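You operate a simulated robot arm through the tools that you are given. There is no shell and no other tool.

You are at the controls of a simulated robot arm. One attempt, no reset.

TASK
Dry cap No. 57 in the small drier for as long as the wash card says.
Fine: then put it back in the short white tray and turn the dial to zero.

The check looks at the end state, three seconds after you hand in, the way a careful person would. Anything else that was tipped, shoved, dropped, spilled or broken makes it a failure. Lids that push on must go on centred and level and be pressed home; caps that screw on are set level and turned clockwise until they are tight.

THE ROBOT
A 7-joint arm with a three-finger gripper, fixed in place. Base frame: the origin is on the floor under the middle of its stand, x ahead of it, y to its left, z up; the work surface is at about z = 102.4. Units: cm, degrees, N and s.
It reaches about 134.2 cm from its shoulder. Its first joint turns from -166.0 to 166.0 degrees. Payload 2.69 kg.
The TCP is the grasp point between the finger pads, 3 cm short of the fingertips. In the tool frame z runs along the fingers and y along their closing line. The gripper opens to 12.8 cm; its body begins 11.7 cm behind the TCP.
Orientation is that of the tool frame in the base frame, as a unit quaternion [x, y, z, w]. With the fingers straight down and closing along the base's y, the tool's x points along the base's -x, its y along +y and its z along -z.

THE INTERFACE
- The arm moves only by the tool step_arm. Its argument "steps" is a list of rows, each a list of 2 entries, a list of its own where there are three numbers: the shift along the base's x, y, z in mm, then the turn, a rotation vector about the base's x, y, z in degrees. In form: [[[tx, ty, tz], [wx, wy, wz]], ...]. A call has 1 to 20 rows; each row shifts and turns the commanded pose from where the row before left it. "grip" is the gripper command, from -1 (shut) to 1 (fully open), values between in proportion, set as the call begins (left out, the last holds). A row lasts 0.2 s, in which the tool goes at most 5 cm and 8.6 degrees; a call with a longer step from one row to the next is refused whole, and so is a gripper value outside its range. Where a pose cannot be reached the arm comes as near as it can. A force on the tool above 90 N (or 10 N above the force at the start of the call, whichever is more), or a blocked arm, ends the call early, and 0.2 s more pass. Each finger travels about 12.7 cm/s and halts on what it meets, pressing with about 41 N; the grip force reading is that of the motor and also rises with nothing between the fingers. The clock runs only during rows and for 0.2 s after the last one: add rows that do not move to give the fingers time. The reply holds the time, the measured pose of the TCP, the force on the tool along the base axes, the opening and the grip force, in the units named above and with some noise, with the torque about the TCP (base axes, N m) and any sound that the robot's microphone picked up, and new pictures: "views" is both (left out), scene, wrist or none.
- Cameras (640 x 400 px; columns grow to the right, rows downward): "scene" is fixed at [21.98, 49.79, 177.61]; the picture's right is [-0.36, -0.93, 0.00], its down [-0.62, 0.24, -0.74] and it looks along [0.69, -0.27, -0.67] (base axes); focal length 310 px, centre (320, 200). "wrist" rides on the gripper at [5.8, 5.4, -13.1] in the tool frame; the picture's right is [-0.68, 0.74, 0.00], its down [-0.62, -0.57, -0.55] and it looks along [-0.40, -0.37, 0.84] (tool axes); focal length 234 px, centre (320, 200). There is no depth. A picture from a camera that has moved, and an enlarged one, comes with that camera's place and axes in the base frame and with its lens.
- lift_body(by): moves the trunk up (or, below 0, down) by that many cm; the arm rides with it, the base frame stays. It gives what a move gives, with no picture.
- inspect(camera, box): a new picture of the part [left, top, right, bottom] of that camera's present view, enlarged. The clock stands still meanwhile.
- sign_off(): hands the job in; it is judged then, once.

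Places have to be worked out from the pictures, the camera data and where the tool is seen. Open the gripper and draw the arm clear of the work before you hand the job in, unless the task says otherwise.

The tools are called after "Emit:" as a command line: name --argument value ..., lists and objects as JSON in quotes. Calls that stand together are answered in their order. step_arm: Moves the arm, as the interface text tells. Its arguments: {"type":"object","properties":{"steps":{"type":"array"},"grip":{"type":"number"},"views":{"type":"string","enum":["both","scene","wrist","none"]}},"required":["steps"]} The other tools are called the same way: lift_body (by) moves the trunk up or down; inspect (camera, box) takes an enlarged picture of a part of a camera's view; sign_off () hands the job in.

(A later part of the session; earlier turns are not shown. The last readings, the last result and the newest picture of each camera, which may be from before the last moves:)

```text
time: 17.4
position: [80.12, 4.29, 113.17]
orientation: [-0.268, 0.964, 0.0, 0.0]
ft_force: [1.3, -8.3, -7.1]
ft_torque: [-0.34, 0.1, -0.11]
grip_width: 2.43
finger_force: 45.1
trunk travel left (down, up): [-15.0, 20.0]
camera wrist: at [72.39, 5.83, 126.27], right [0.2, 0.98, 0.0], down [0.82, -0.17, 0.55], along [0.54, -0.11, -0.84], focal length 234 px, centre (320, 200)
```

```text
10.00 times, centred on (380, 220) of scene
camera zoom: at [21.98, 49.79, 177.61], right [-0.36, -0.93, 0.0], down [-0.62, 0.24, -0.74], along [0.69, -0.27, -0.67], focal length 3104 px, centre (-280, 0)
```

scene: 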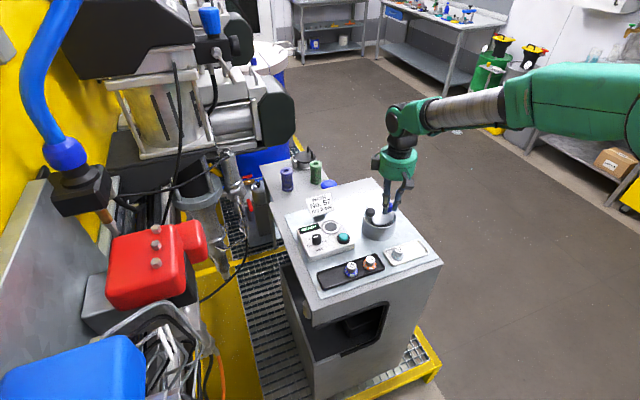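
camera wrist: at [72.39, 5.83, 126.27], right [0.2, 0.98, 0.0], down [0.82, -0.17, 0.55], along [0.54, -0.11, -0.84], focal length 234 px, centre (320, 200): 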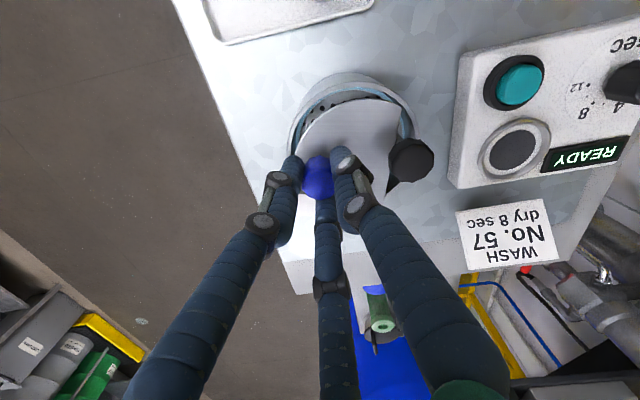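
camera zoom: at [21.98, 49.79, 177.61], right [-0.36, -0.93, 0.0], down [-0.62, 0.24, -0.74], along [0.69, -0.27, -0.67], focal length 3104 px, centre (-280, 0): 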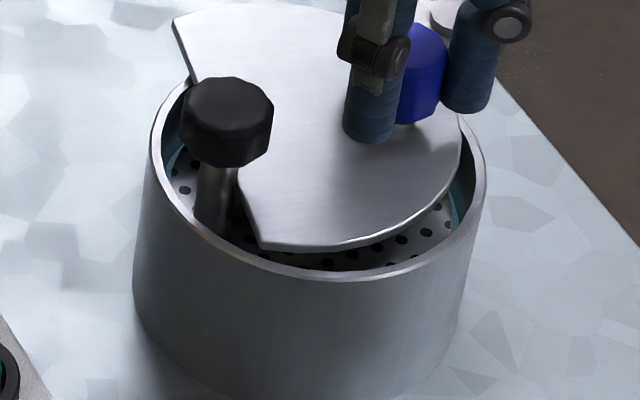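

That call was refused for one overly long row; I resend it with shorter rows.

Emit:
step_arm --steps '[[[0, 0, 0], [0, 0, 0]], [[0, 0, 0], [0, 0, 0]], [[0, 0, 30], [0, 0, 0]], [[0, 0, 40], [0, 0, 0]], [[-25, 25, 10], [0, 0, 0]], [[-25, 25, 10], [0, 0, 0]], [[-20, 20, 10], [0, 0, 0]], [[0, 0, 0], [0, 0, 0]]]' --grip 0 --views "both"

Emit:
inspect --camera "scene" --box '[355, 200, 405, 240]'

```text
time: 19.2
position: [73.4, 11.22, 123.16]
orientation: [-0.268, 0.963, 0.0, 0.0]
ft_force: [-0.1, 0.4, 1.1]
ft_torque: [0.0, -0.02, -0.01]
grip_width: 6.4
finger_force: 0.0
trunk travel left (down, up): [-15.0, 20.0]
camera wrist: at [65.51, 12.79, 136.13], right [0.2, 0.98, 0.0], down [0.82, -0.17, 0.55], along [0.54, -0.11, -0.84], focal length 234 px, centre (320, 200)
```

scene: 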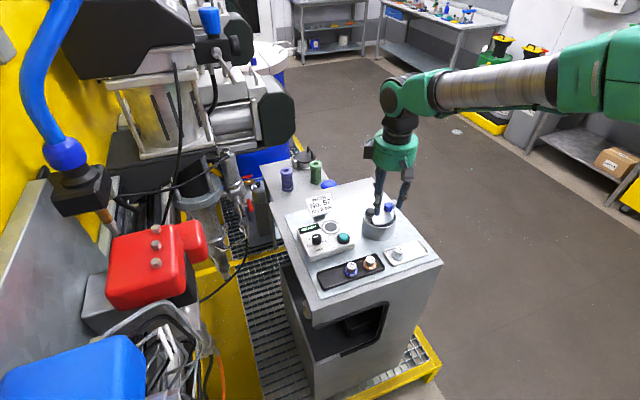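
wrist: 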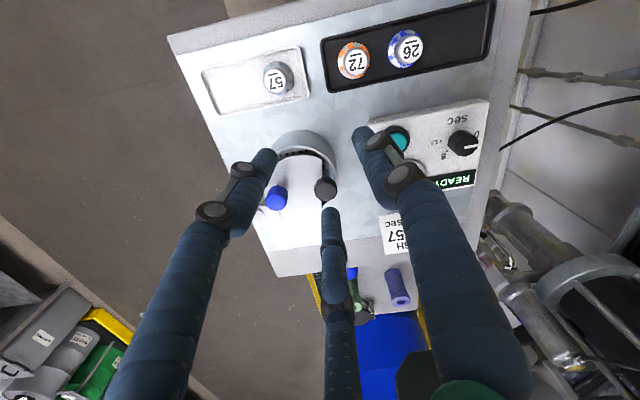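

```text
10.00 times, centred on (380, 220) of scene
camera zoom: at [21.98, 49.79, 177.61], right [-0.36, -0.93, 0.0], down [-0.62, 0.24, -0.74], along [0.69, -0.27, -0.67], focal length 3104 px, centre (-280, 0)
```

zoom: 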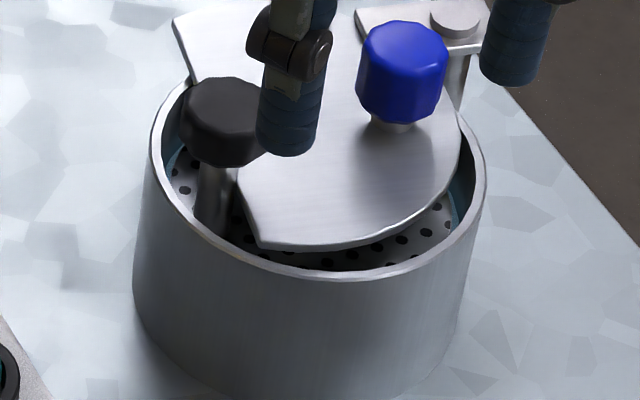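

The lid stays where I left it. Now a detailed look at the black post and the basket from the wrist camera.

Emit:
inspect --camera "wrist" --box '[262, 120, 352, 210]'

Emit:
inspect --camera "scene" --box '[358, 205, 383, 230]'

```text
4.44 times, centred on (307, 165) of wrist
camera zoom: at [65.51, 12.79, 136.13], right [0.2, 0.98, 0.0], down [0.82, -0.17, 0.55], along [0.54, -0.11, -0.84], focal length 1041 px, centre (378, 356)
```

zoom: 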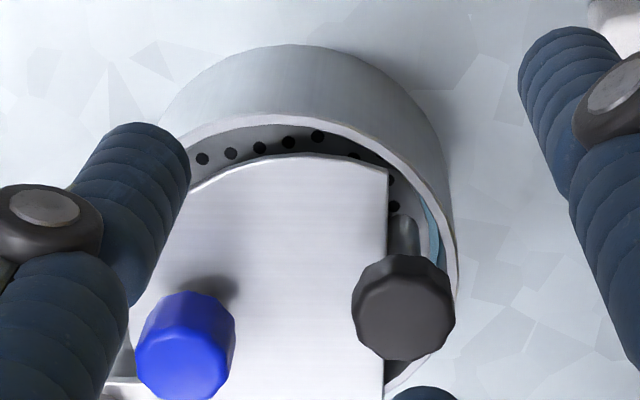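

```text
16.00 times, centred on (370, 218) of scene
camera zoom: at [21.98, 49.79, 177.61], right [-0.36, -0.93, 0.0], down [-0.62, 0.24, -0.74], along [0.69, -0.27, -0.67], focal length 4966 px, centre (-488, -80)
```

zoom: 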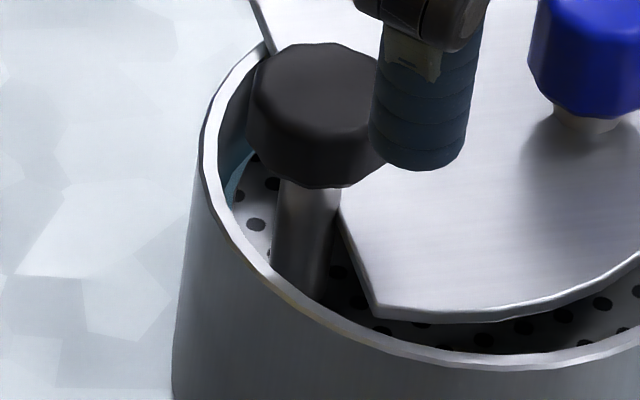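

I reposition the wrist camera to the +y side of the drum, looking down past the black knob into the basket.

Emit:
step_arm --steps '[[[7, 8.7, 0], [0, 0, -7.81]], [[7, 8.7, 0], [0, 0, -7.81]], [[7, 8.7, 0], [0, 0, -7.81]], [[7, 8.7, 0], [0, 0, -7.81]], [[7, 8.7, 0], [0, 0, -7.81]], [[7, 8.7, 0], [0, 0, -7.81]], [[7, 8.7, -10], [0, 0, -7.81]], [[7, 8.7, -15], [0, 0, -7.81]], [[7, 8.7, -15], [0, 0, -7.81]], [[7, 8.7, -16], [0, 0, -7.81]], [[0, 0, 0], [0, 0, 0]]]' --views "wrist"

Emit:
inspect --camera "wrist" --box '[270, 140, 370, 240]'

```text
time: 21.6
position: [79.77, 19.93, 117.54]
orientation: [0.4, 0.916, 0.001, 0.0]
ft_force: [0.0, 0.3, 0.8]
ft_torque: [-0.02, 0.03, 0.02]
grip_width: 6.42
finger_force: 0.0
trunk travel left (down, up): [-15.0, 20.0]
camera wrist: at [79.83, 27.82, 130.65], right [1.0, 0.01, 0.0], down [0.0, -0.84, 0.55], along [0.0, -0.55, -0.84], focal length 234 px, centre (320, 200)
```

wrist: 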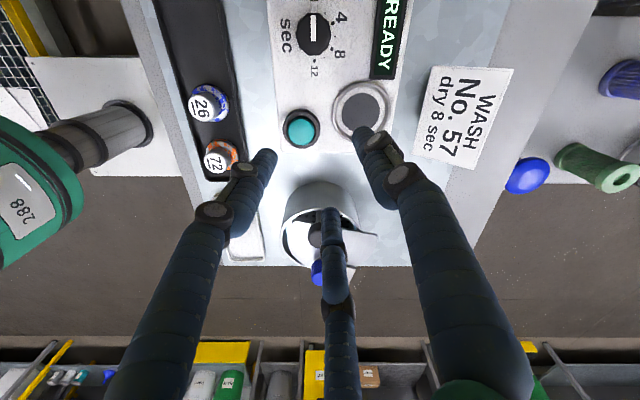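

```text
4.00 times, centred on (320, 190) of wrist
camera zoom: at [79.83, 27.82, 130.65], right [1.0, 0.01, 0.0], down [0.0, -0.84, 0.55], along [0.0, -0.55, -0.84], focal length 937 px, centre (320, 240)
```

zoom: 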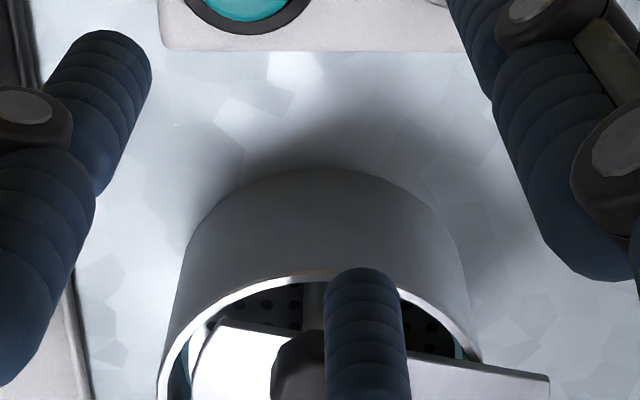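

The middle finger hides the spot; I move 8 cm towards −y, rise a little and open the fingers for a clear line of sight.

Emit:
step_arm --steps '[[[0, -20, 20], [0, 0, 0]], [[0, -30, 20], [0, 0, 0]], [[0, -30, 0], [0, 0, 0]], [[0, 0, 0], [0, 0, 0]]]' --grip 1 --views "wrist"

Emit:
inspect --camera "wrist" --box '[270, 90, 370, 190]'

Emit:
inspect --camera "wrist" --box '[290, 100, 350, 160]'

```text
time: 22.6
position: [79.99, 11.9, 121.67]
orientation: [0.398, 0.917, 0.0, 0.0]
ft_force: [-0.3, 0.0, -0.2]
ft_torque: [0.07, 0.04, 0.0]
grip_width: 12.81
finger_force: 0.0
trunk travel left (down, up): [-15.0, 20.0]
camera wrist: at [79.93, 19.88, 134.67], right [1.0, 0.01, 0.0], down [0.01, -0.84, 0.55], along [0.0, -0.55, -0.84], focal length 234 px, centre (320, 200)
```

wrist: 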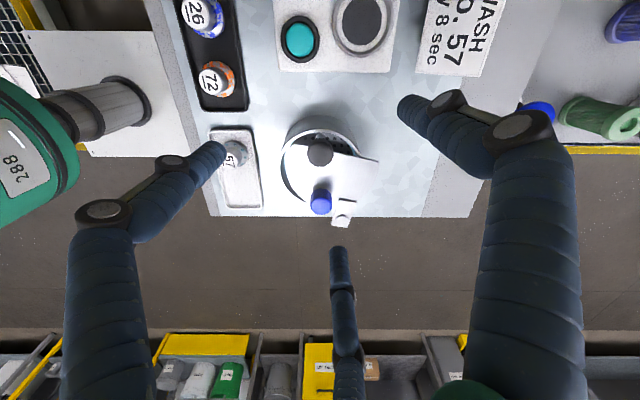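

```text
4.00 times, centred on (320, 140) of wrist
camera zoom: at [79.93, 19.88, 134.67], right [1.0, 0.01, 0.0], down [0.01, -0.84, 0.55], along [0.0, -0.55, -0.84], focal length 937 px, centre (320, 440)
```

zoom: 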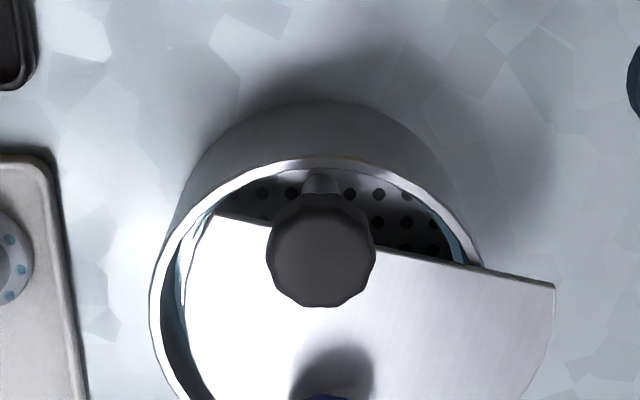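

```text
6.67 times, centred on (320, 130) of wrist
camera zoom: at [79.93, 19.88, 134.67], right [1.0, 0.01, 0.0], down [0.01, -0.84, 0.55], along [0.0, -0.55, -0.84], focal length 1561 px, centre (320, 667)
```

zoom: 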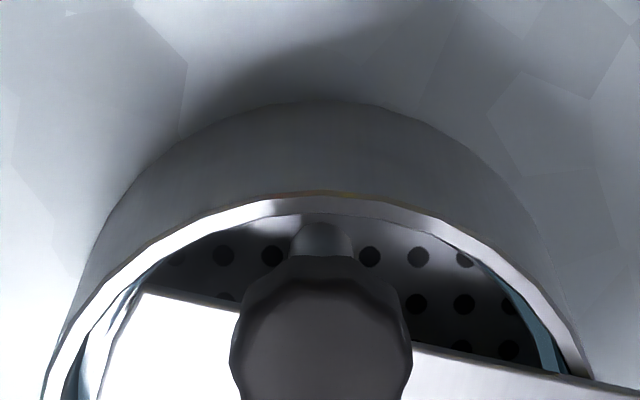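

The post stands on the basket floor close to the wall at about (79.93, 10.7), knob top at z≈111.8, and it really does block the cover's path. I cage the black knob and feel it gently: first position the open fingers around it.

Emit:
step_arm --steps '[[[0, -13, 0], [0, 0, 0]], [[0, 0, 0], [0, 0, 0]], [[0, 0, 0], [0, 0, 0]], [[0, 0, -30], [0, 0, 0]], [[0, 0, -30], [0, 0, 0]], [[0, 0, -14], [0, 0, 0]], [[0, 0, -11], [0, 0, 0]], [[0, 0, 0], [0, 0, 0]]]' --grip -0.3 --views "both"

Emit:
inspect --camera "scene" --box '[340, 170, 420, 250]'

Emit:
inspect --camera "wrist" --box '[250, 80, 410, 240]'

```text
time: 24.4
position: [80.11, 10.56, 113.03]
orientation: [0.399, 0.917, 0.001, 0.0]
ft_force: [-0.4, -0.8, -0.2]
ft_torque: [0.01, 0.0, 0.01]
grip_width: 4.48
finger_force: 0.0
trunk travel left (down, up): [-15.0, 20.0]
camera wrist: at [80.01, 18.41, 126.09], right [1.0, 0.01, 0.0], down [0.01, -0.84, 0.55], along [0.0, -0.55, -0.84], focal length 234 px, centre (320, 200)
```

scene: 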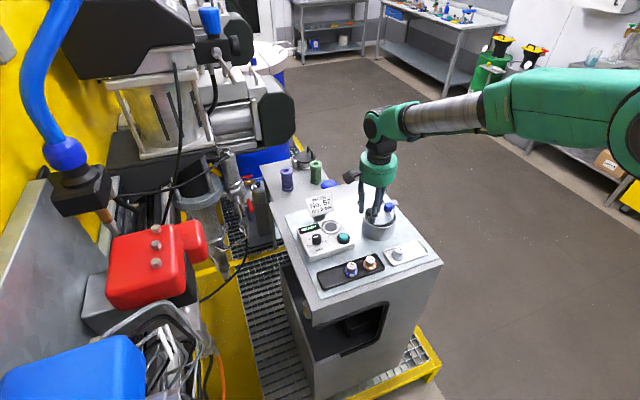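
wrist: 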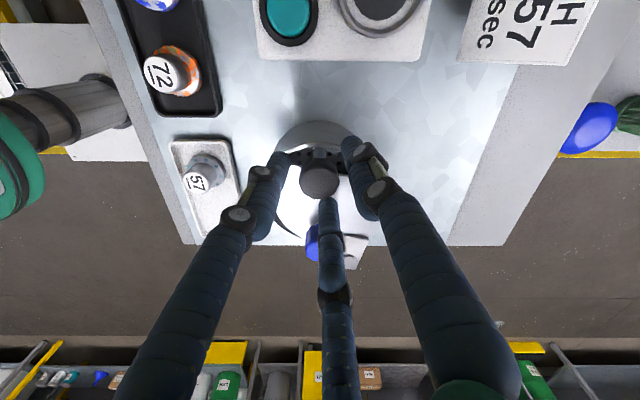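

```text
5.00 times, centred on (380, 210) of scene
camera zoom: at [21.98, 49.79, 177.61], right [-0.36, -0.93, 0.0], down [-0.62, 0.24, -0.74], along [0.69, -0.27, -0.67], focal length 1552 px, centre (20, 150)
```

zoom: 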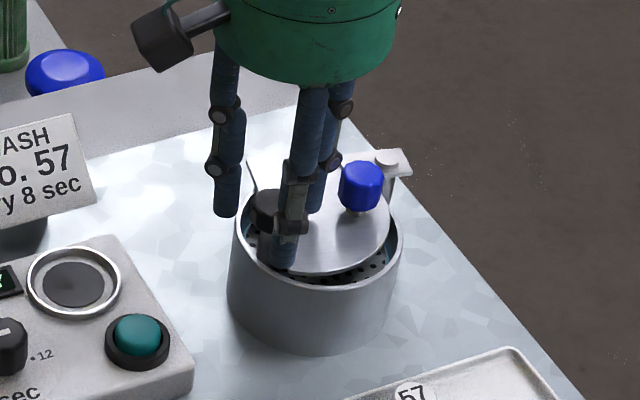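

```text
2.50 times, centred on (330, 160) of wrist
camera zoom: at [80.01, 18.41, 126.09], right [1.0, 0.01, 0.0], down [0.01, -0.84, 0.55], along [0.0, -0.55, -0.84], focal length 585 px, centre (295, 300)
```

zoom: 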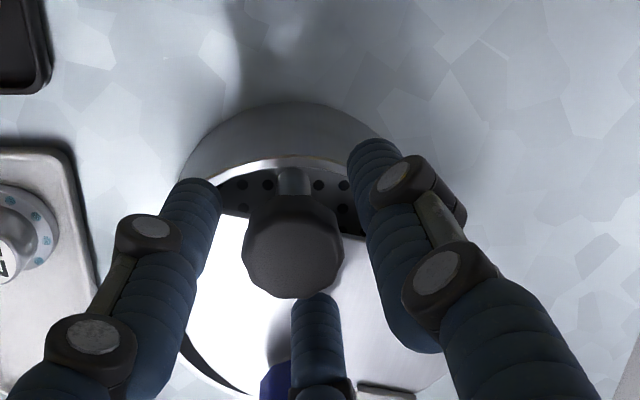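

The knob is centred in the cage. I close onto it and read the force.

Emit:
step_arm --steps '[[[0, 0, 0], [0, 0, 0]], [[0, 0, 0], [0, 0, 0]], [[0, 0, 0], [0, 0, 0]], [[0, 0, 0], [0, 0, 0]]]' --grip -0.65 --views "none"

```text
time: 25.4
position: [80.03, 10.65, 113.09]
orientation: [0.398, 0.917, 0.0, 0.0]
ft_force: [-4.7, 9.1, -1.0]
ft_torque: [0.41, 0.23, 0.06]
grip_width: 2.59
finger_force: 45.3
trunk travel left (down, up): [-15.0, 20.0]
```

Gripped at 2.6 cm. I lift 3 mm and read the reaction.

Emit:
step_arm --steps '[[[0, 0, 3], [0, 0, 0]], [[0, 0, 0], [0, 0, 0]]]' --views "none"

```text
time: 26.0
position: [79.98, 10.58, 113.15]
orientation: [0.399, 0.917, -0.001, -0.001]
ft_force: [-0.3, 3.3, -21.8]
ft_torque: [-0.08, -0.33, 0.11]
grip_width: 2.58
finger_force: 44.3
trunk travel left (down, up): [-15.0, 20.0]
```

It resists lifting (−22 N with hardly any rise), so I undo that and test turning the knob a few degrees each way.

Emit:
step_arm --steps '[[[0, 0, -3], [0, 0, 0]], [[0, 0, 0], [0, 0, -5]], [[0, 0, 0], [0, 0, 0]]]' --views "none"

Emit:
step_arm --steps '[[[0, 0, 0], [0, 0, 5]], [[0, 0, 0], [0, 0, 5]], [[0, 0, 0], [0, 0, 0]]]' --views "none"

```text
time: 26.8
position: [80.01, 10.6, 113.18]
orientation: [0.439, 0.898, 0.0, 0.0]
ft_force: [-10.0, -10.2, -7.4]
ft_torque: [-0.56, 0.46, 0.17]
grip_width: 2.6
finger_force: 45.0
trunk travel left (down, up): [-15.0, 20.0]
```

```text
time: 27.6
position: [79.99, 10.64, 113.15]
orientation: [0.358, 0.934, 0.0, 0.0]
ft_force: [-10.5, -19.9, -2.8]
ft_torque: [-0.52, 0.34, 0.02]
grip_width: 2.6
finger_force: 44.7
trunk travel left (down, up): [-15.0, 20.0]
```

Turning gives almost no torque. Now I test sliding: return to neutral yaw and move 4 mm toward −x, then +x.

Emit:
step_arm --steps '[[[0, 0, 0], [0, 0, -5]], [[-4, 0, 0], [0, 0, 0]], [[0, 0, 0], [0, 0, 0]]]' --views "none"

Emit:
step_arm --steps '[[[4, 0, 0], [0, 0, 0]], [[4, 0, 0], [0, 0, 0]], [[0, 0, 0], [0, 0, 0]]]' --views "none"

```text
time: 28.4
position: [80.02, 10.52, 113.13]
orientation: [0.398, 0.917, 0.002, 0.002]
ft_force: [29.6, -26.1, -1.3]
ft_torque: [-0.57, -1.28, 0.12]
grip_width: 2.6
finger_force: 44.6
trunk travel left (down, up): [-15.0, 20.0]
```

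```text
time: 29.2
position: [80.04, 10.67, 113.04]
orientation: [0.399, 0.917, -0.001, -0.002]
ft_force: [-29.2, -22.7, 1.7]
ft_torque: [-0.88, 1.3, 0.1]
grip_width: 2.56
finger_force: 45.7
trunk travel left (down, up): [-15.0, 20.0]
```

The post is rigid sideways and upward, but turned with almost no torque. I re-centre and test pressing it down 3 mm.

Emit:
step_arm --steps '[[[-4, -1, 0], [0, 0, 0]], [[0, 0, -3], [0, 0, 0]], [[0, 0, 0], [0, 0, 0]]]' --views "none"

Emit:
step_arm --steps '[[[0, 0, 3], [0, 0, 0]], [[0, 0, 0], [0, 0, 0]]]' --views "wrist"

Emit:
inspect --camera "wrist" --box '[250, 80, 410, 240]'

```text
time: 30.0
position: [79.99, 10.6, 112.91]
orientation: [0.399, 0.917, 0.001, 0.001]
ft_force: [-10.8, -11.4, 2.3]
ft_torque: [0.19, -0.34, 0.03]
grip_width: 2.61
finger_force: 45.2
trunk travel left (down, up): [-15.0, 20.0]
```

```text
time: 30.6
position: [79.9, 10.65, 113.24]
orientation: [0.399, 0.917, 0.001, 0.001]
ft_force: [-1.4, -4.3, -1.1]
ft_torque: [0.1, -0.4, 0.1]
grip_width: 2.61
finger_force: 45.0
trunk travel left (down, up): [-15.0, 20.0]
camera wrist: at [79.94, 18.49, 126.25], right [1.0, 0.01, 0.0], down [0.01, -0.84, 0.55], along [0.0, -0.55, -0.84], focal length 234 px, centre (320, 200)
```

wrist: 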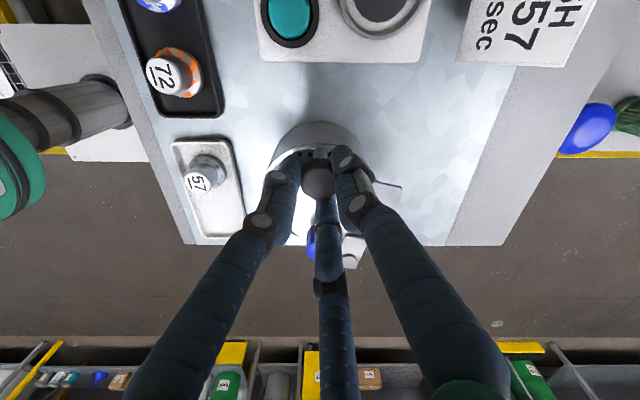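

```text
2.50 times, centred on (330, 160) of wrist
camera zoom: at [79.94, 18.49, 126.25], right [1.0, 0.01, 0.0], down [0.01, -0.84, 0.55], along [0.0, -0.55, -0.84], focal length 585 px, centre (295, 300)
```

zoom: 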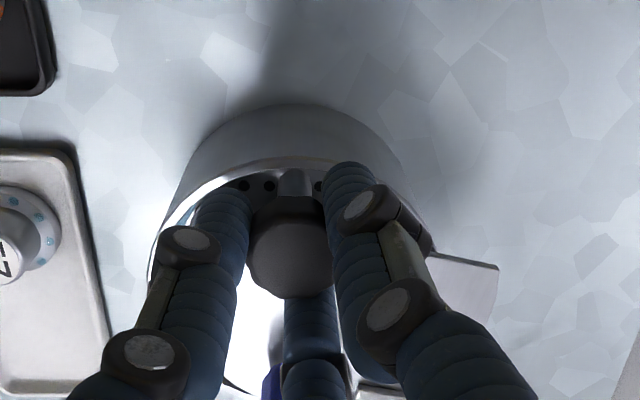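

Pressing down met almost nothing (2 N) and the knob followed, while lifting was blocked — so this is a plunger at its top stop. I press it another 6 mm, watching the force (fingertips stay above the lid).

Emit:
step_arm --steps '[[[0, 0, -3], [0, 0, 0]], [[0, 0, -3], [0, 0, 0]], [[0, 0, 0], [0, 0, 0]]]' --views "both"

Emit:
inspect --camera "scene" --box '[340, 190, 420, 250]'

Emit:
inspect --camera "wrist" --box '[250, 80, 410, 240]'

```text
time: 31.4
position: [80.01, 10.55, 112.52]
orientation: [0.398, 0.917, 0.0, -0.001]
ft_force: [-10.1, 2.9, 3.6]
ft_torque: [0.29, 0.34, 0.08]
grip_width: 2.55
finger_force: 44.9
trunk travel left (down, up): [-15.0, 20.0]
camera wrist: at [79.96, 18.49, 125.61], right [1.0, 0.01, 0.0], down [0.01, -0.84, 0.55], along [0.0, -0.55, -0.84], focal length 234 px, centre (320, 200)
```

scene: 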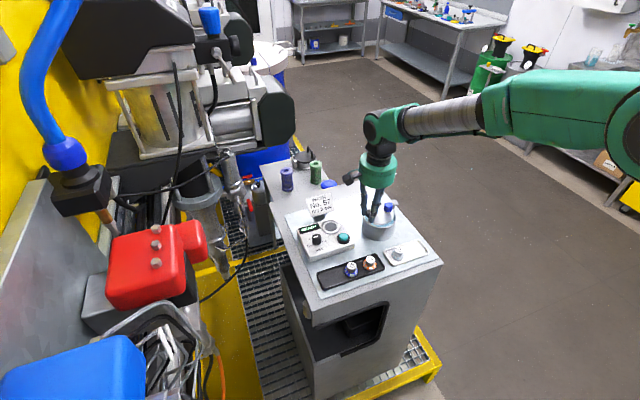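
wrist: 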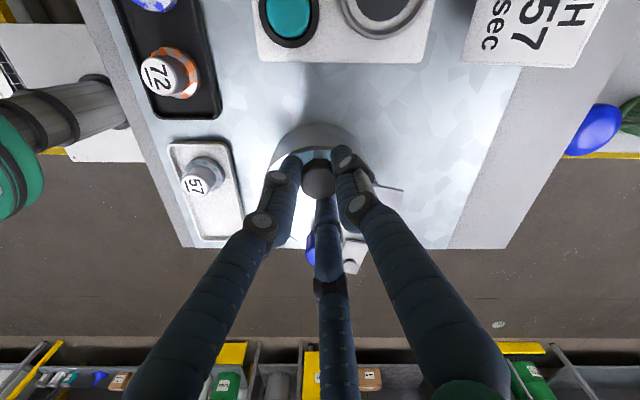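

```text
6.67 times, centred on (380, 220) of scene
camera zoom: at [21.98, 49.79, 177.61], right [-0.36, -0.93, 0.0], down [-0.62, 0.24, -0.74], along [0.69, -0.27, -0.67], focal length 2069 px, centre (-80, 67)
```

zoom: 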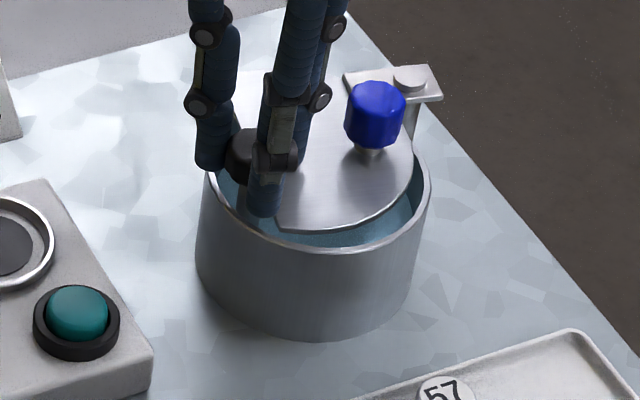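

```text
2.50 times, centred on (330, 160) of wrist
camera zoom: at [79.96, 18.49, 125.61], right [1.0, 0.01, 0.0], down [0.01, -0.84, 0.55], along [0.0, -0.55, -0.84], focal length 585 px, centre (295, 300)
```

zoom: 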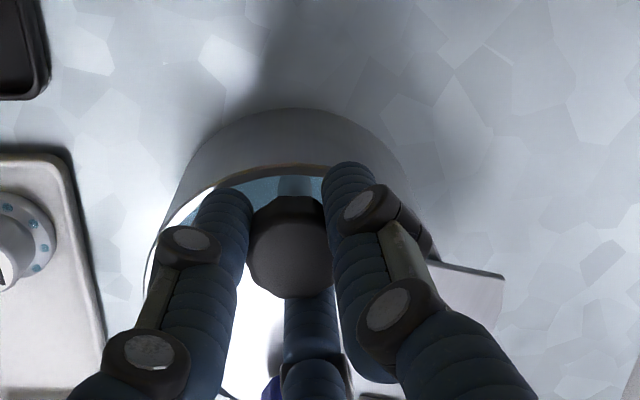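

This changes the picture: pressing it sank the perforated basket under light‑blue liquid — the drum is the wash pot with a dip basket, not the drier. The small drier must be the panel unit with the round pad, dial, display and button (cap 57's flange shows wet drops). I put the washer back as it was: first raise the basket to its top stop.

Emit:
step_arm --steps '[[[0, 0, 3], [0, 0, 0]], [[0, 0, 3], [0, 0, 0]], [[0, 0, 1], [0, 0, 0]], [[0, 0, 0], [0, 0, 0]]]' --views "both"

Emit:
inspect --camera "scene" --box '[340, 190, 420, 250]'

```text
time: 32.4
position: [80.05, 10.59, 113.29]
orientation: [0.399, 0.917, -0.001, -0.001]
ft_force: [-11.2, 13.8, -7.7]
ft_torque: [0.59, 0.14, 0.05]
grip_width: 2.57
finger_force: 44.7
trunk travel left (down, up): [-15.0, 20.0]
camera wrist: at [79.98, 18.5, 126.27], right [1.0, 0.01, 0.0], down [0.01, -0.84, 0.55], along [0.0, -0.55, -0.84], focal length 234 px, centre (320, 200)
```

scene: 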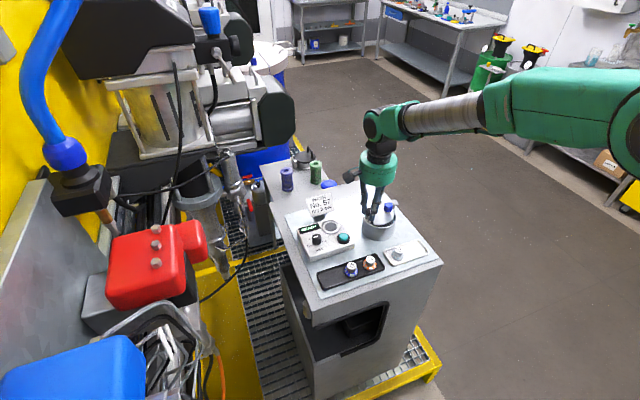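
wrist: 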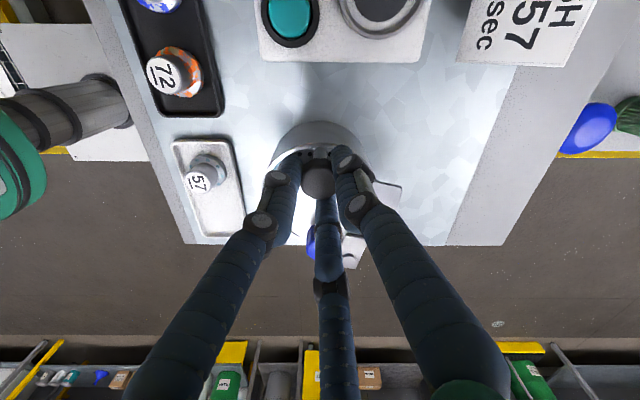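

```text
6.67 times, centred on (380, 220) of scene
camera zoom: at [21.98, 49.79, 177.61], right [-0.36, -0.93, 0.0], down [-0.62, 0.24, -0.74], along [0.69, -0.27, -0.67], focal length 2069 px, centre (-80, 67)
```

zoom: 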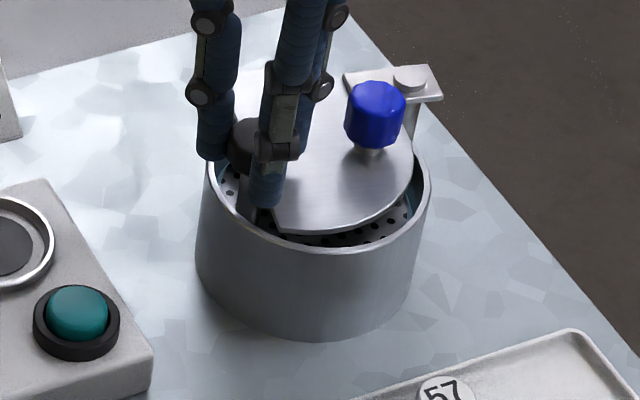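

The basket is up at its stop again with the floor visible. I release the black knob and rise, checking it stays up.

Emit:
step_arm --steps '[[[0, 0, 0], [0, 0, 0]], [[0, 0, 0], [0, 0, 0]], [[0, 0, 15], [0, 0, 0]], [[0, 0, 30], [0, 0, 0]], [[0, 0, 40], [0, 0, 0]], [[0, 0, 0], [0, 0, 0]]]' --grip -0.3 --views "wrist"

Emit:
inspect --camera "scene" --box '[340, 190, 420, 250]'

```text
time: 33.8
position: [80.35, 10.5, 121.85]
orientation: [0.399, 0.917, 0.0, 0.0]
ft_force: [0.2, 0.1, -0.3]
ft_torque: [-0.02, -0.01, 0.0]
grip_width: 4.48
finger_force: 0.2
trunk travel left (down, up): [-15.0, 20.0]
camera wrist: at [80.17, 18.37, 134.87], right [1.0, 0.01, 0.0], down [0.01, -0.84, 0.55], along [0.0, -0.55, -0.84], focal length 234 px, centre (320, 200)
```

wrist: 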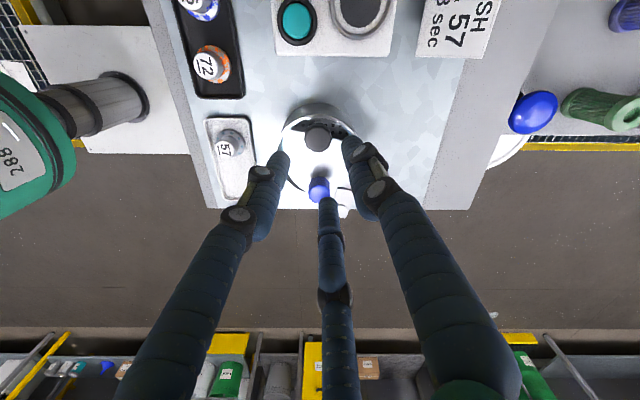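

```text
6.67 times, centred on (380, 220) of scene
camera zoom: at [21.98, 49.79, 177.61], right [-0.36, -0.93, 0.0], down [-0.62, 0.24, -0.74], along [0.69, -0.27, -0.67], focal length 2069 px, centre (-80, 67)
```

zoom: 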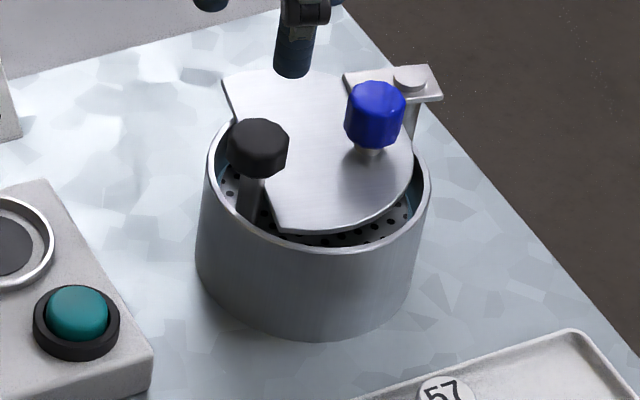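

The basket stays up. Next the lid: I go back over the blue knob (now near (79.95, 4.25)) at the earlier yaw of 31° to swing it shut again.

Emit:
step_arm --steps '[[[0, -6.3, 0], [0, 0, 7.81]], [[0, -6.3, 0], [0, 0, 7.81]], [[0, -6.3, 0], [0, 0, 7.81]], [[0, -6.3, 0], [0, 0, 7.81]], [[0, -6.3, 0], [0, 0, 7.81]], [[0, -6.3, 0], [0, 0, 7.81]], [[0, -6.3, 0], [0, 0, 7.81]], [[0, -6.3, 0], [0, 0, 7.81]], [[0, -6.3, 0], [0, 0, 7.81]], [[0, -6.3, 0], [0, 0, 7.81]], [[0, 0, 0], [0, 0, 0]]]' --views "wrist"

Emit:
inspect --camera "wrist" --box '[250, 80, 410, 240]'

```text
time: 36.2
position: [79.94, 4.22, 121.76]
orientation: [-0.268, 0.963, 0.0, 0.0]
ft_force: [0.7, 0.3, -0.4]
ft_torque: [-0.02, -0.02, -0.03]
grip_width: 4.51
finger_force: 0.0
trunk travel left (down, up): [-15.0, 20.0]
camera wrist: at [72.23, 5.78, 134.83], right [0.2, 0.98, 0.0], down [0.82, -0.17, 0.55], along [0.54, -0.11, -0.84], focal length 234 px, centre (320, 200)
```

wrist: 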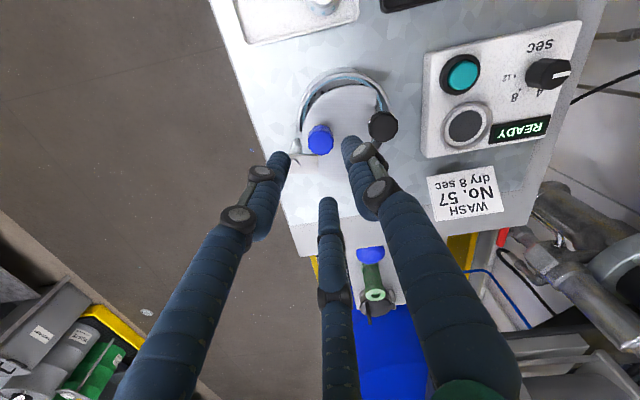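

```text
2.50 times, centred on (330, 160) of wrist
camera zoom: at [72.23, 5.78, 134.83], right [0.2, 0.98, 0.0], down [0.82, -0.17, 0.55], along [0.54, -0.11, -0.84], focal length 585 px, centre (295, 300)
```

zoom: 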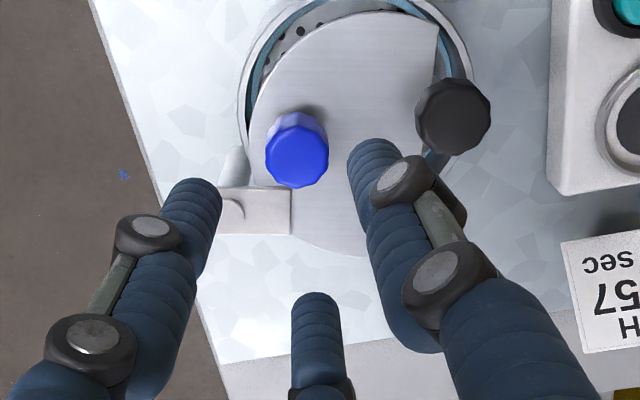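

The blue knob is below the cage centre. I descend to the same height as before and grip it.

Emit:
step_arm --steps '[[[0, 0, -30], [0, 0, 0]], [[0, 0, -30], [0, 0, 0]], [[0, 0, -15], [0, 0, 0]], [[0, 0, -10], [0, 0, 0]], [[0, 0, 0], [0, 0, 0]]]' --views "none"

Emit:
step_arm --steps '[[[0, 0, 0], [0, 0, 0]], [[0, 0, 0], [0, 0, 0]], [[0, 0, 0], [0, 0, 0]], [[0, 0, 0], [0, 0, 0]]]' --grip -0.7 --views "none"

Emit:
step_arm --steps '[[[-3.4, -2.4, 0], [0, 0, 4.9]], [[-2.6, -0.8, 0], [0, 0, 3]], [[0, 0, 0], [0, 0, 0]]]' --views "none"

```text
time: 37.4
position: [80.17, 4.19, 113.14]
orientation: [-0.268, 0.963, 0.0, 0.0]
ft_force: [-0.2, -0.1, -0.5]
ft_torque: [0.0, 0.02, 0.01]
grip_width: 4.49
finger_force: 0.1
trunk travel left (down, up): [-15.0, 20.0]
```

```text
time: 38.4
position: [80.11, 4.28, 113.1]
orientation: [-0.267, 0.964, 0.0, 0.0]
ft_force: [-1.6, 3.4, -0.2]
ft_torque: [0.14, 0.08, 0.03]
grip_width: 2.4
finger_force: 44.8
trunk travel left (down, up): [-15.0, 20.0]
```

```text
time: 39.2
position: [79.51, 3.82, 113.19]
orientation: [-0.333, 0.943, -0.001, 0.001]
ft_force: [11.7, -11.6, -1.3]
ft_torque: [-0.71, -0.57, 0.03]
grip_width: 2.42
finger_force: 45.2
trunk travel left (down, up): [-15.0, 20.0]
```

The lid follows. I do the last few degrees counter‑clockwise until it meets its stop.

Emit:
step_arm --steps '[[[-1.5, -2.0, 0], [0, 0, 2.5]], [[-0.8, -1.4, 0], [0, 0, 1.0]], [[0, 0, 0], [0, 0, 0]]]' --views "both"

Emit:
inspect --camera "scene" --box '[350, 190, 420, 250]'

Emit:
inspect --camera "wrist" --box '[250, 100, 410, 250]'

```text
time: 40.0
position: [79.29, 3.58, 113.05]
orientation: [-0.362, 0.932, 0.0, 0.001]
ft_force: [28.6, -10.4, -7.8]
ft_torque: [-0.29, -1.19, 0.11]
grip_width: 2.42
finger_force: 45.3
trunk travel left (down, up): [-15.0, 20.0]
camera wrist: at [71.44, 3.56, 126.22], right [0.0, 1.0, 0.0], down [0.84, 0.0, 0.55], along [0.55, 0.0, -0.84], focal length 234 px, centre (320, 200)
```

scene: 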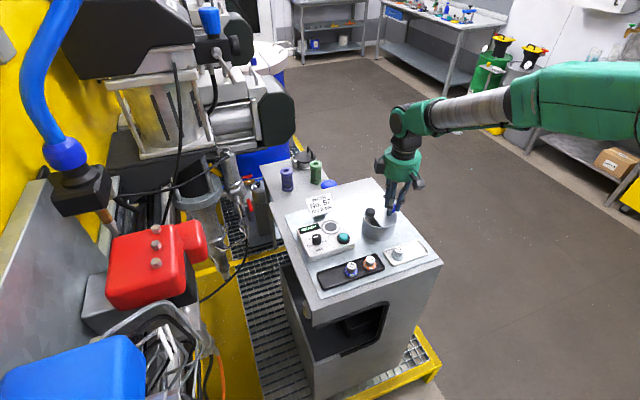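
wrist: 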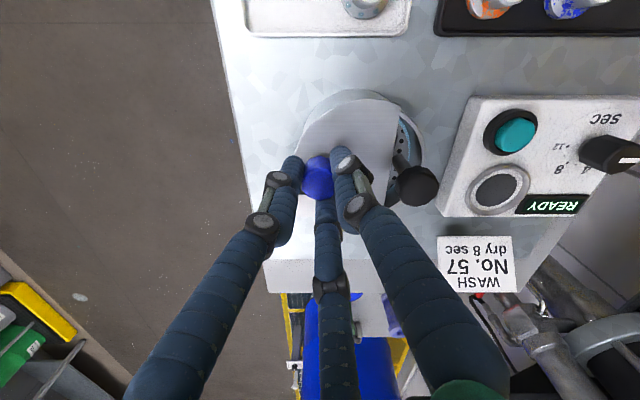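

```text
6.67 times, centred on (385, 220) of scene
camera zoom: at [21.98, 49.79, 177.61], right [-0.36, -0.93, 0.0], down [-0.62, 0.24, -0.74], along [0.69, -0.27, -0.67], focal length 2069 px, centre (-113, 67)
```

zoom: 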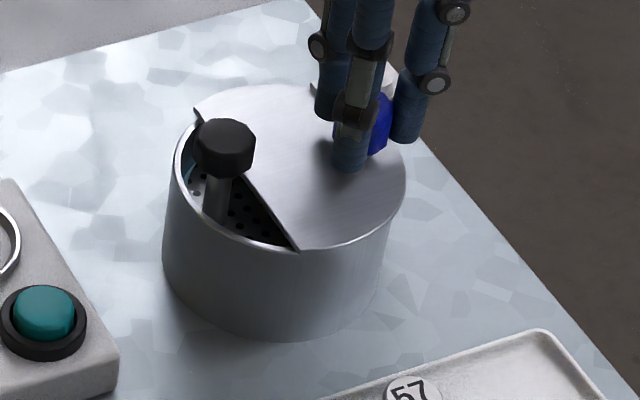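

```text
2.67 times, centred on (330, 175) of wrist
camera zoom: at [71.44, 3.56, 126.22], right [0.0, 1.0, 0.0], down [0.84, 0.0, 0.55], along [0.55, 0.0, -0.84], focal length 624 px, centre (293, 267)
```

zoom: 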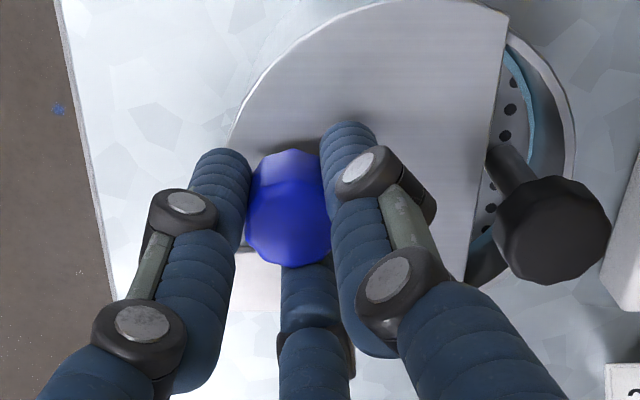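

The lid is back on its stop exactly as in the first picture (edge and rim line up). I ease the tension, release and rise.

Emit:
step_arm --steps '[[[1.0, 0.5, 0], [0, 0, 0]], [[0, 0, 0], [0, 0, 0]]]' --grip -0.7 --views "none"

Emit:
step_arm --steps '[[[0, 0, 0], [0, 0, 0]], [[0, 0, 0], [0, 0, 0]], [[0, 0, 20], [0, 0, 0]], [[0, 0, 40], [0, 0, 0]], [[0, 0, 40], [0, 0, 0]], [[0, 0, 0], [0, 0, 0]]]' --grip -0.3 --views "both"

Emit:
inspect --camera "scene" --box '[350, 190, 420, 250]'

Emit:
inspect --camera "wrist" --box '[250, 60, 410, 160]'

Emit:
inspect --camera "scene" --box '[295, 210, 365, 265]'

```text
time: 40.6
position: [79.39, 3.64, 113.22]
orientation: [-0.363, 0.932, 0.0, -0.001]
ft_force: [23.1, -14.4, -5.8]
ft_torque: [-0.42, -0.57, 0.02]
grip_width: 2.43
finger_force: 45.3
trunk travel left (down, up): [-15.0, 20.0]
```

```text
time: 42.0
position: [79.51, 3.43, 123.54]
orientation: [-0.362, 0.932, 0.0, 0.0]
ft_force: [-0.2, -0.2, 0.1]
ft_torque: [0.03, -0.03, 0.04]
grip_width: 4.46
finger_force: 0.0
trunk travel left (down, up): [-15.0, 20.0]
camera wrist: at [71.58, 3.5, 136.56], right [0.0, 1.0, 0.0], down [0.84, 0.0, 0.55], along [0.55, 0.0, -0.84], focal length 234 px, centre (320, 200)
```

scene: 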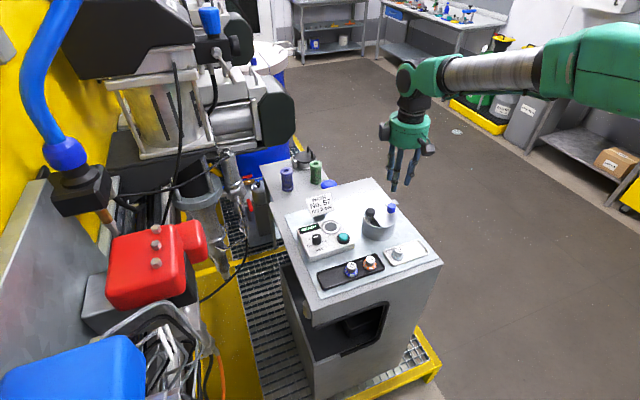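
wrist: 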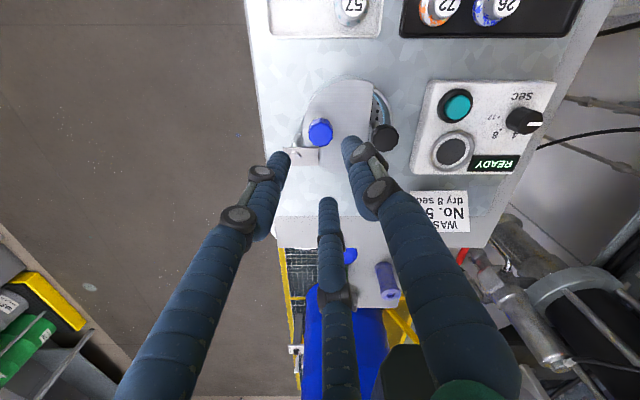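

```text
6.67 times, centred on (385, 220) of scene
camera zoom: at [21.98, 49.79, 177.61], right [-0.36, -0.93, 0.0], down [-0.62, 0.24, -0.74], along [0.69, -0.27, -0.67], focal length 2069 px, centre (-113, 67)
```

zoom: 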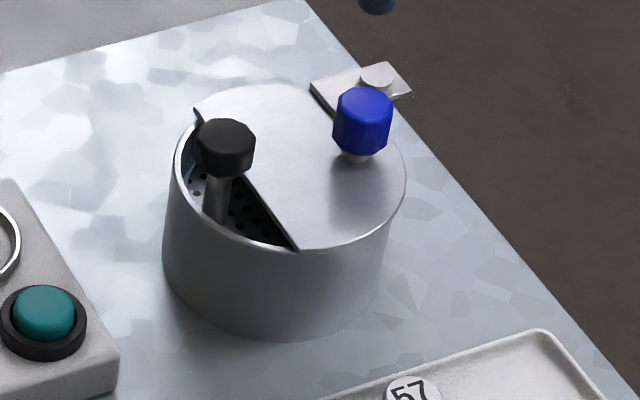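

```text
4.00 times, centred on (330, 110) of wrist
camera zoom: at [71.58, 3.5, 136.56], right [0.0, 1.0, 0.0], down [0.84, 0.0, 0.55], along [0.55, 0.0, -0.84], focal length 937 px, centre (280, 560)
```

zoom: 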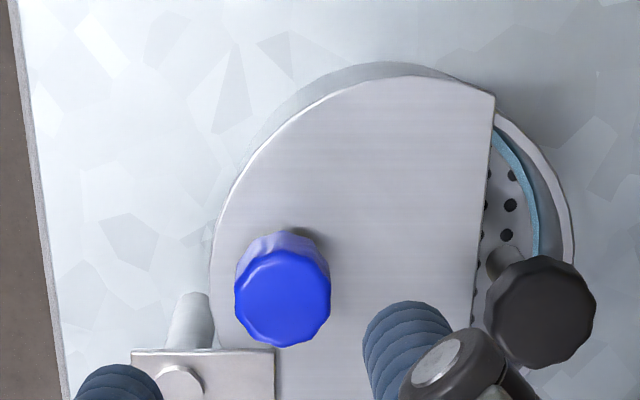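

```text
7.27 times, centred on (330, 238) of scene
camera zoom: at [21.98, 49.79, 177.61], right [-0.36, -0.93, 0.0], down [-0.62, 0.24, -0.74], along [0.69, -0.27, -0.67], focal length 2258 px, centre (247, -73)
```

zoom: 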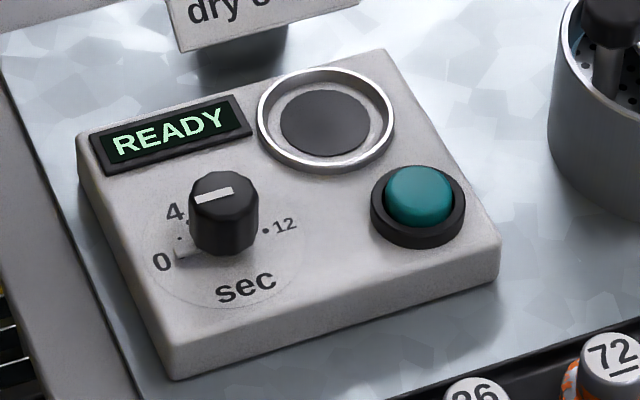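

The washer looks just as it did at the start. Now the real drier: I move the wrist camera over the panel unit to measure its ring, dial and button.

Emit:
step_arm --steps '[[[-14.5, 35.5, 0], [0, 0, 0]], [[-14.5, 35.5, 0], [0, 0, 0]], [[-14.5, 35.5, 0], [0, 0, 0]], [[-14.5, 35.5, 0], [0, 0, 0]], [[-14.5, 35.5, -20], [0, 0, 0]], [[-14.5, 35.5, -20], [0, 0, 0]], [[0, 0, 0], [0, 0, 0]]]' --grip 1 --views "both"

Emit:
inspect --camera "wrist" --box '[230, 110, 420, 270]'

```text
time: 43.6
position: [70.71, 25.02, 119.14]
orientation: [-0.362, 0.932, 0.0, 0.0]
ft_force: [-0.1, 0.4, -0.1]
ft_torque: [-0.07, 0.0, -0.01]
grip_width: 12.82
finger_force: 0.1
trunk travel left (down, up): [-15.0, 20.0]
camera wrist: at [62.78, 24.99, 132.15], right [0.0, 1.0, 0.0], down [0.84, 0.0, 0.55], along [0.55, 0.0, -0.84], focal length 234 px, centre (320, 200)
```

scene: 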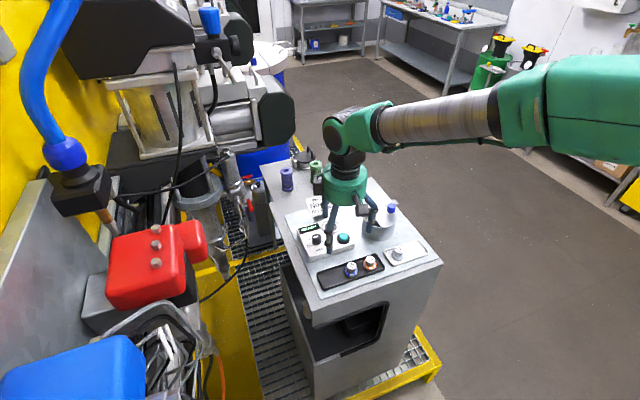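
wrist: 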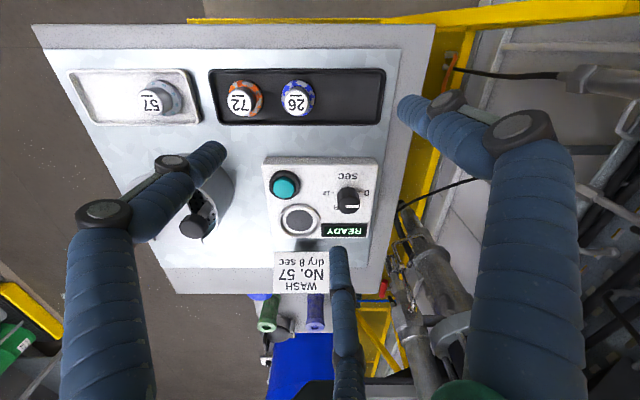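

```text
2.50 times, centred on (325, 190) of wrist
camera zoom: at [62.78, 24.99, 132.15], right [0.0, 1.0, 0.0], down [0.84, 0.0, 0.55], along [0.55, 0.0, -0.84], focal length 585 px, centre (308, 225)
```

zoom: 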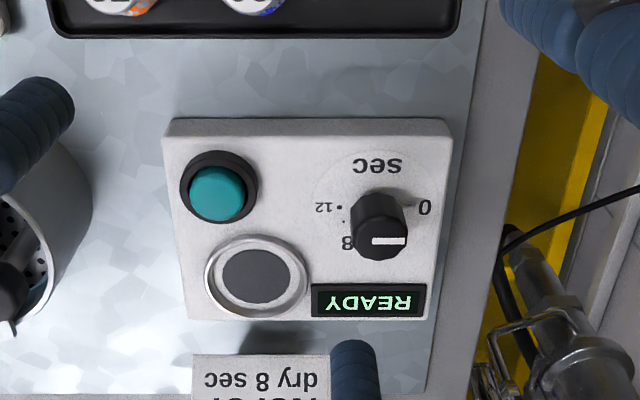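

A clear view of the drier. I zoom in further on the dial and the ring.

Emit:
inspect --camera "wrist" --box '[320, 160, 370, 220]'

Emit:
inspect --camera "wrist" --box '[265, 160, 335, 240]'

Emit:
inspect --camera "scene" --box '[300, 222, 340, 252]'

Emit:
inspect --camera "wrist" --box '[120, 70, 200, 130]'

```text
6.67 times, centred on (345, 190) of wrist
camera zoom: at [62.78, 24.99, 132.15], right [0.0, 1.0, 0.0], down [0.84, 0.0, 0.55], along [0.55, 0.0, -0.84], focal length 1561 px, centre (153, 267)
```

zoom: 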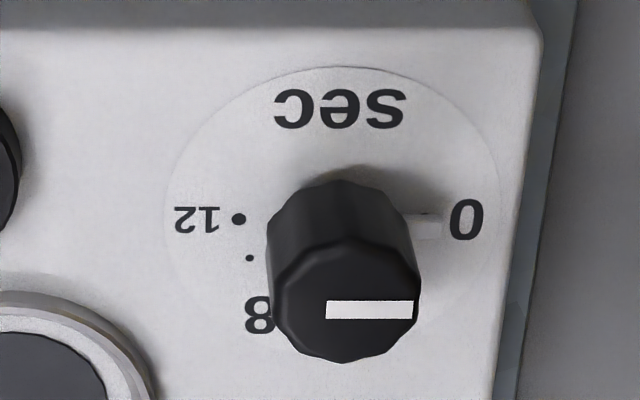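

```text
5.00 times, centred on (300, 200) of wrist
camera zoom: at [62.78, 24.99, 132.15], right [0.0, 1.0, 0.0], down [0.84, 0.0, 0.55], along [0.55, 0.0, -0.84], focal length 1171 px, centre (420, 200)
```

zoom: 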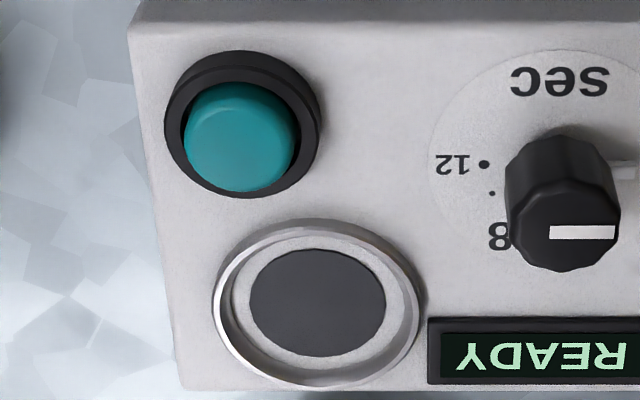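

```text
13.33 times, centred on (320, 237) of scene
camera zoom: at [21.98, 49.79, 177.61], right [-0.36, -0.93, 0.0], down [-0.62, 0.24, -0.74], along [0.69, -0.27, -0.67], focal length 4139 px, centre (320, -293)
```

zoom: 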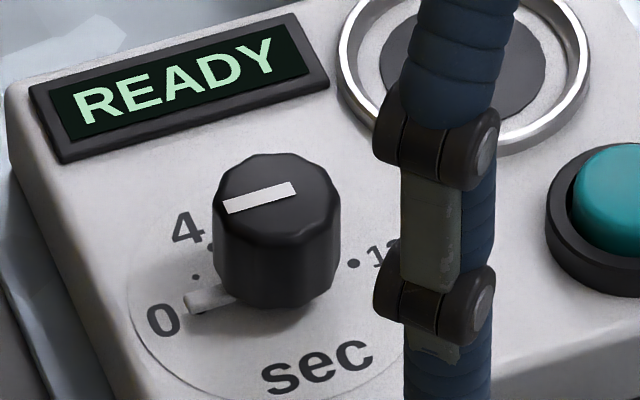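

```text
6.67 times, centred on (160, 100) of wrist
camera zoom: at [62.78, 24.99, 132.15], right [0.0, 1.0, 0.0], down [0.84, 0.0, 0.55], along [0.55, 0.0, -0.84], focal length 1561 px, centre (1387, 867)
```

zoom: 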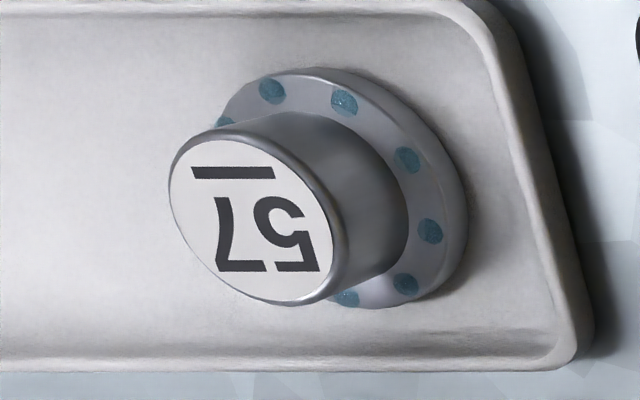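

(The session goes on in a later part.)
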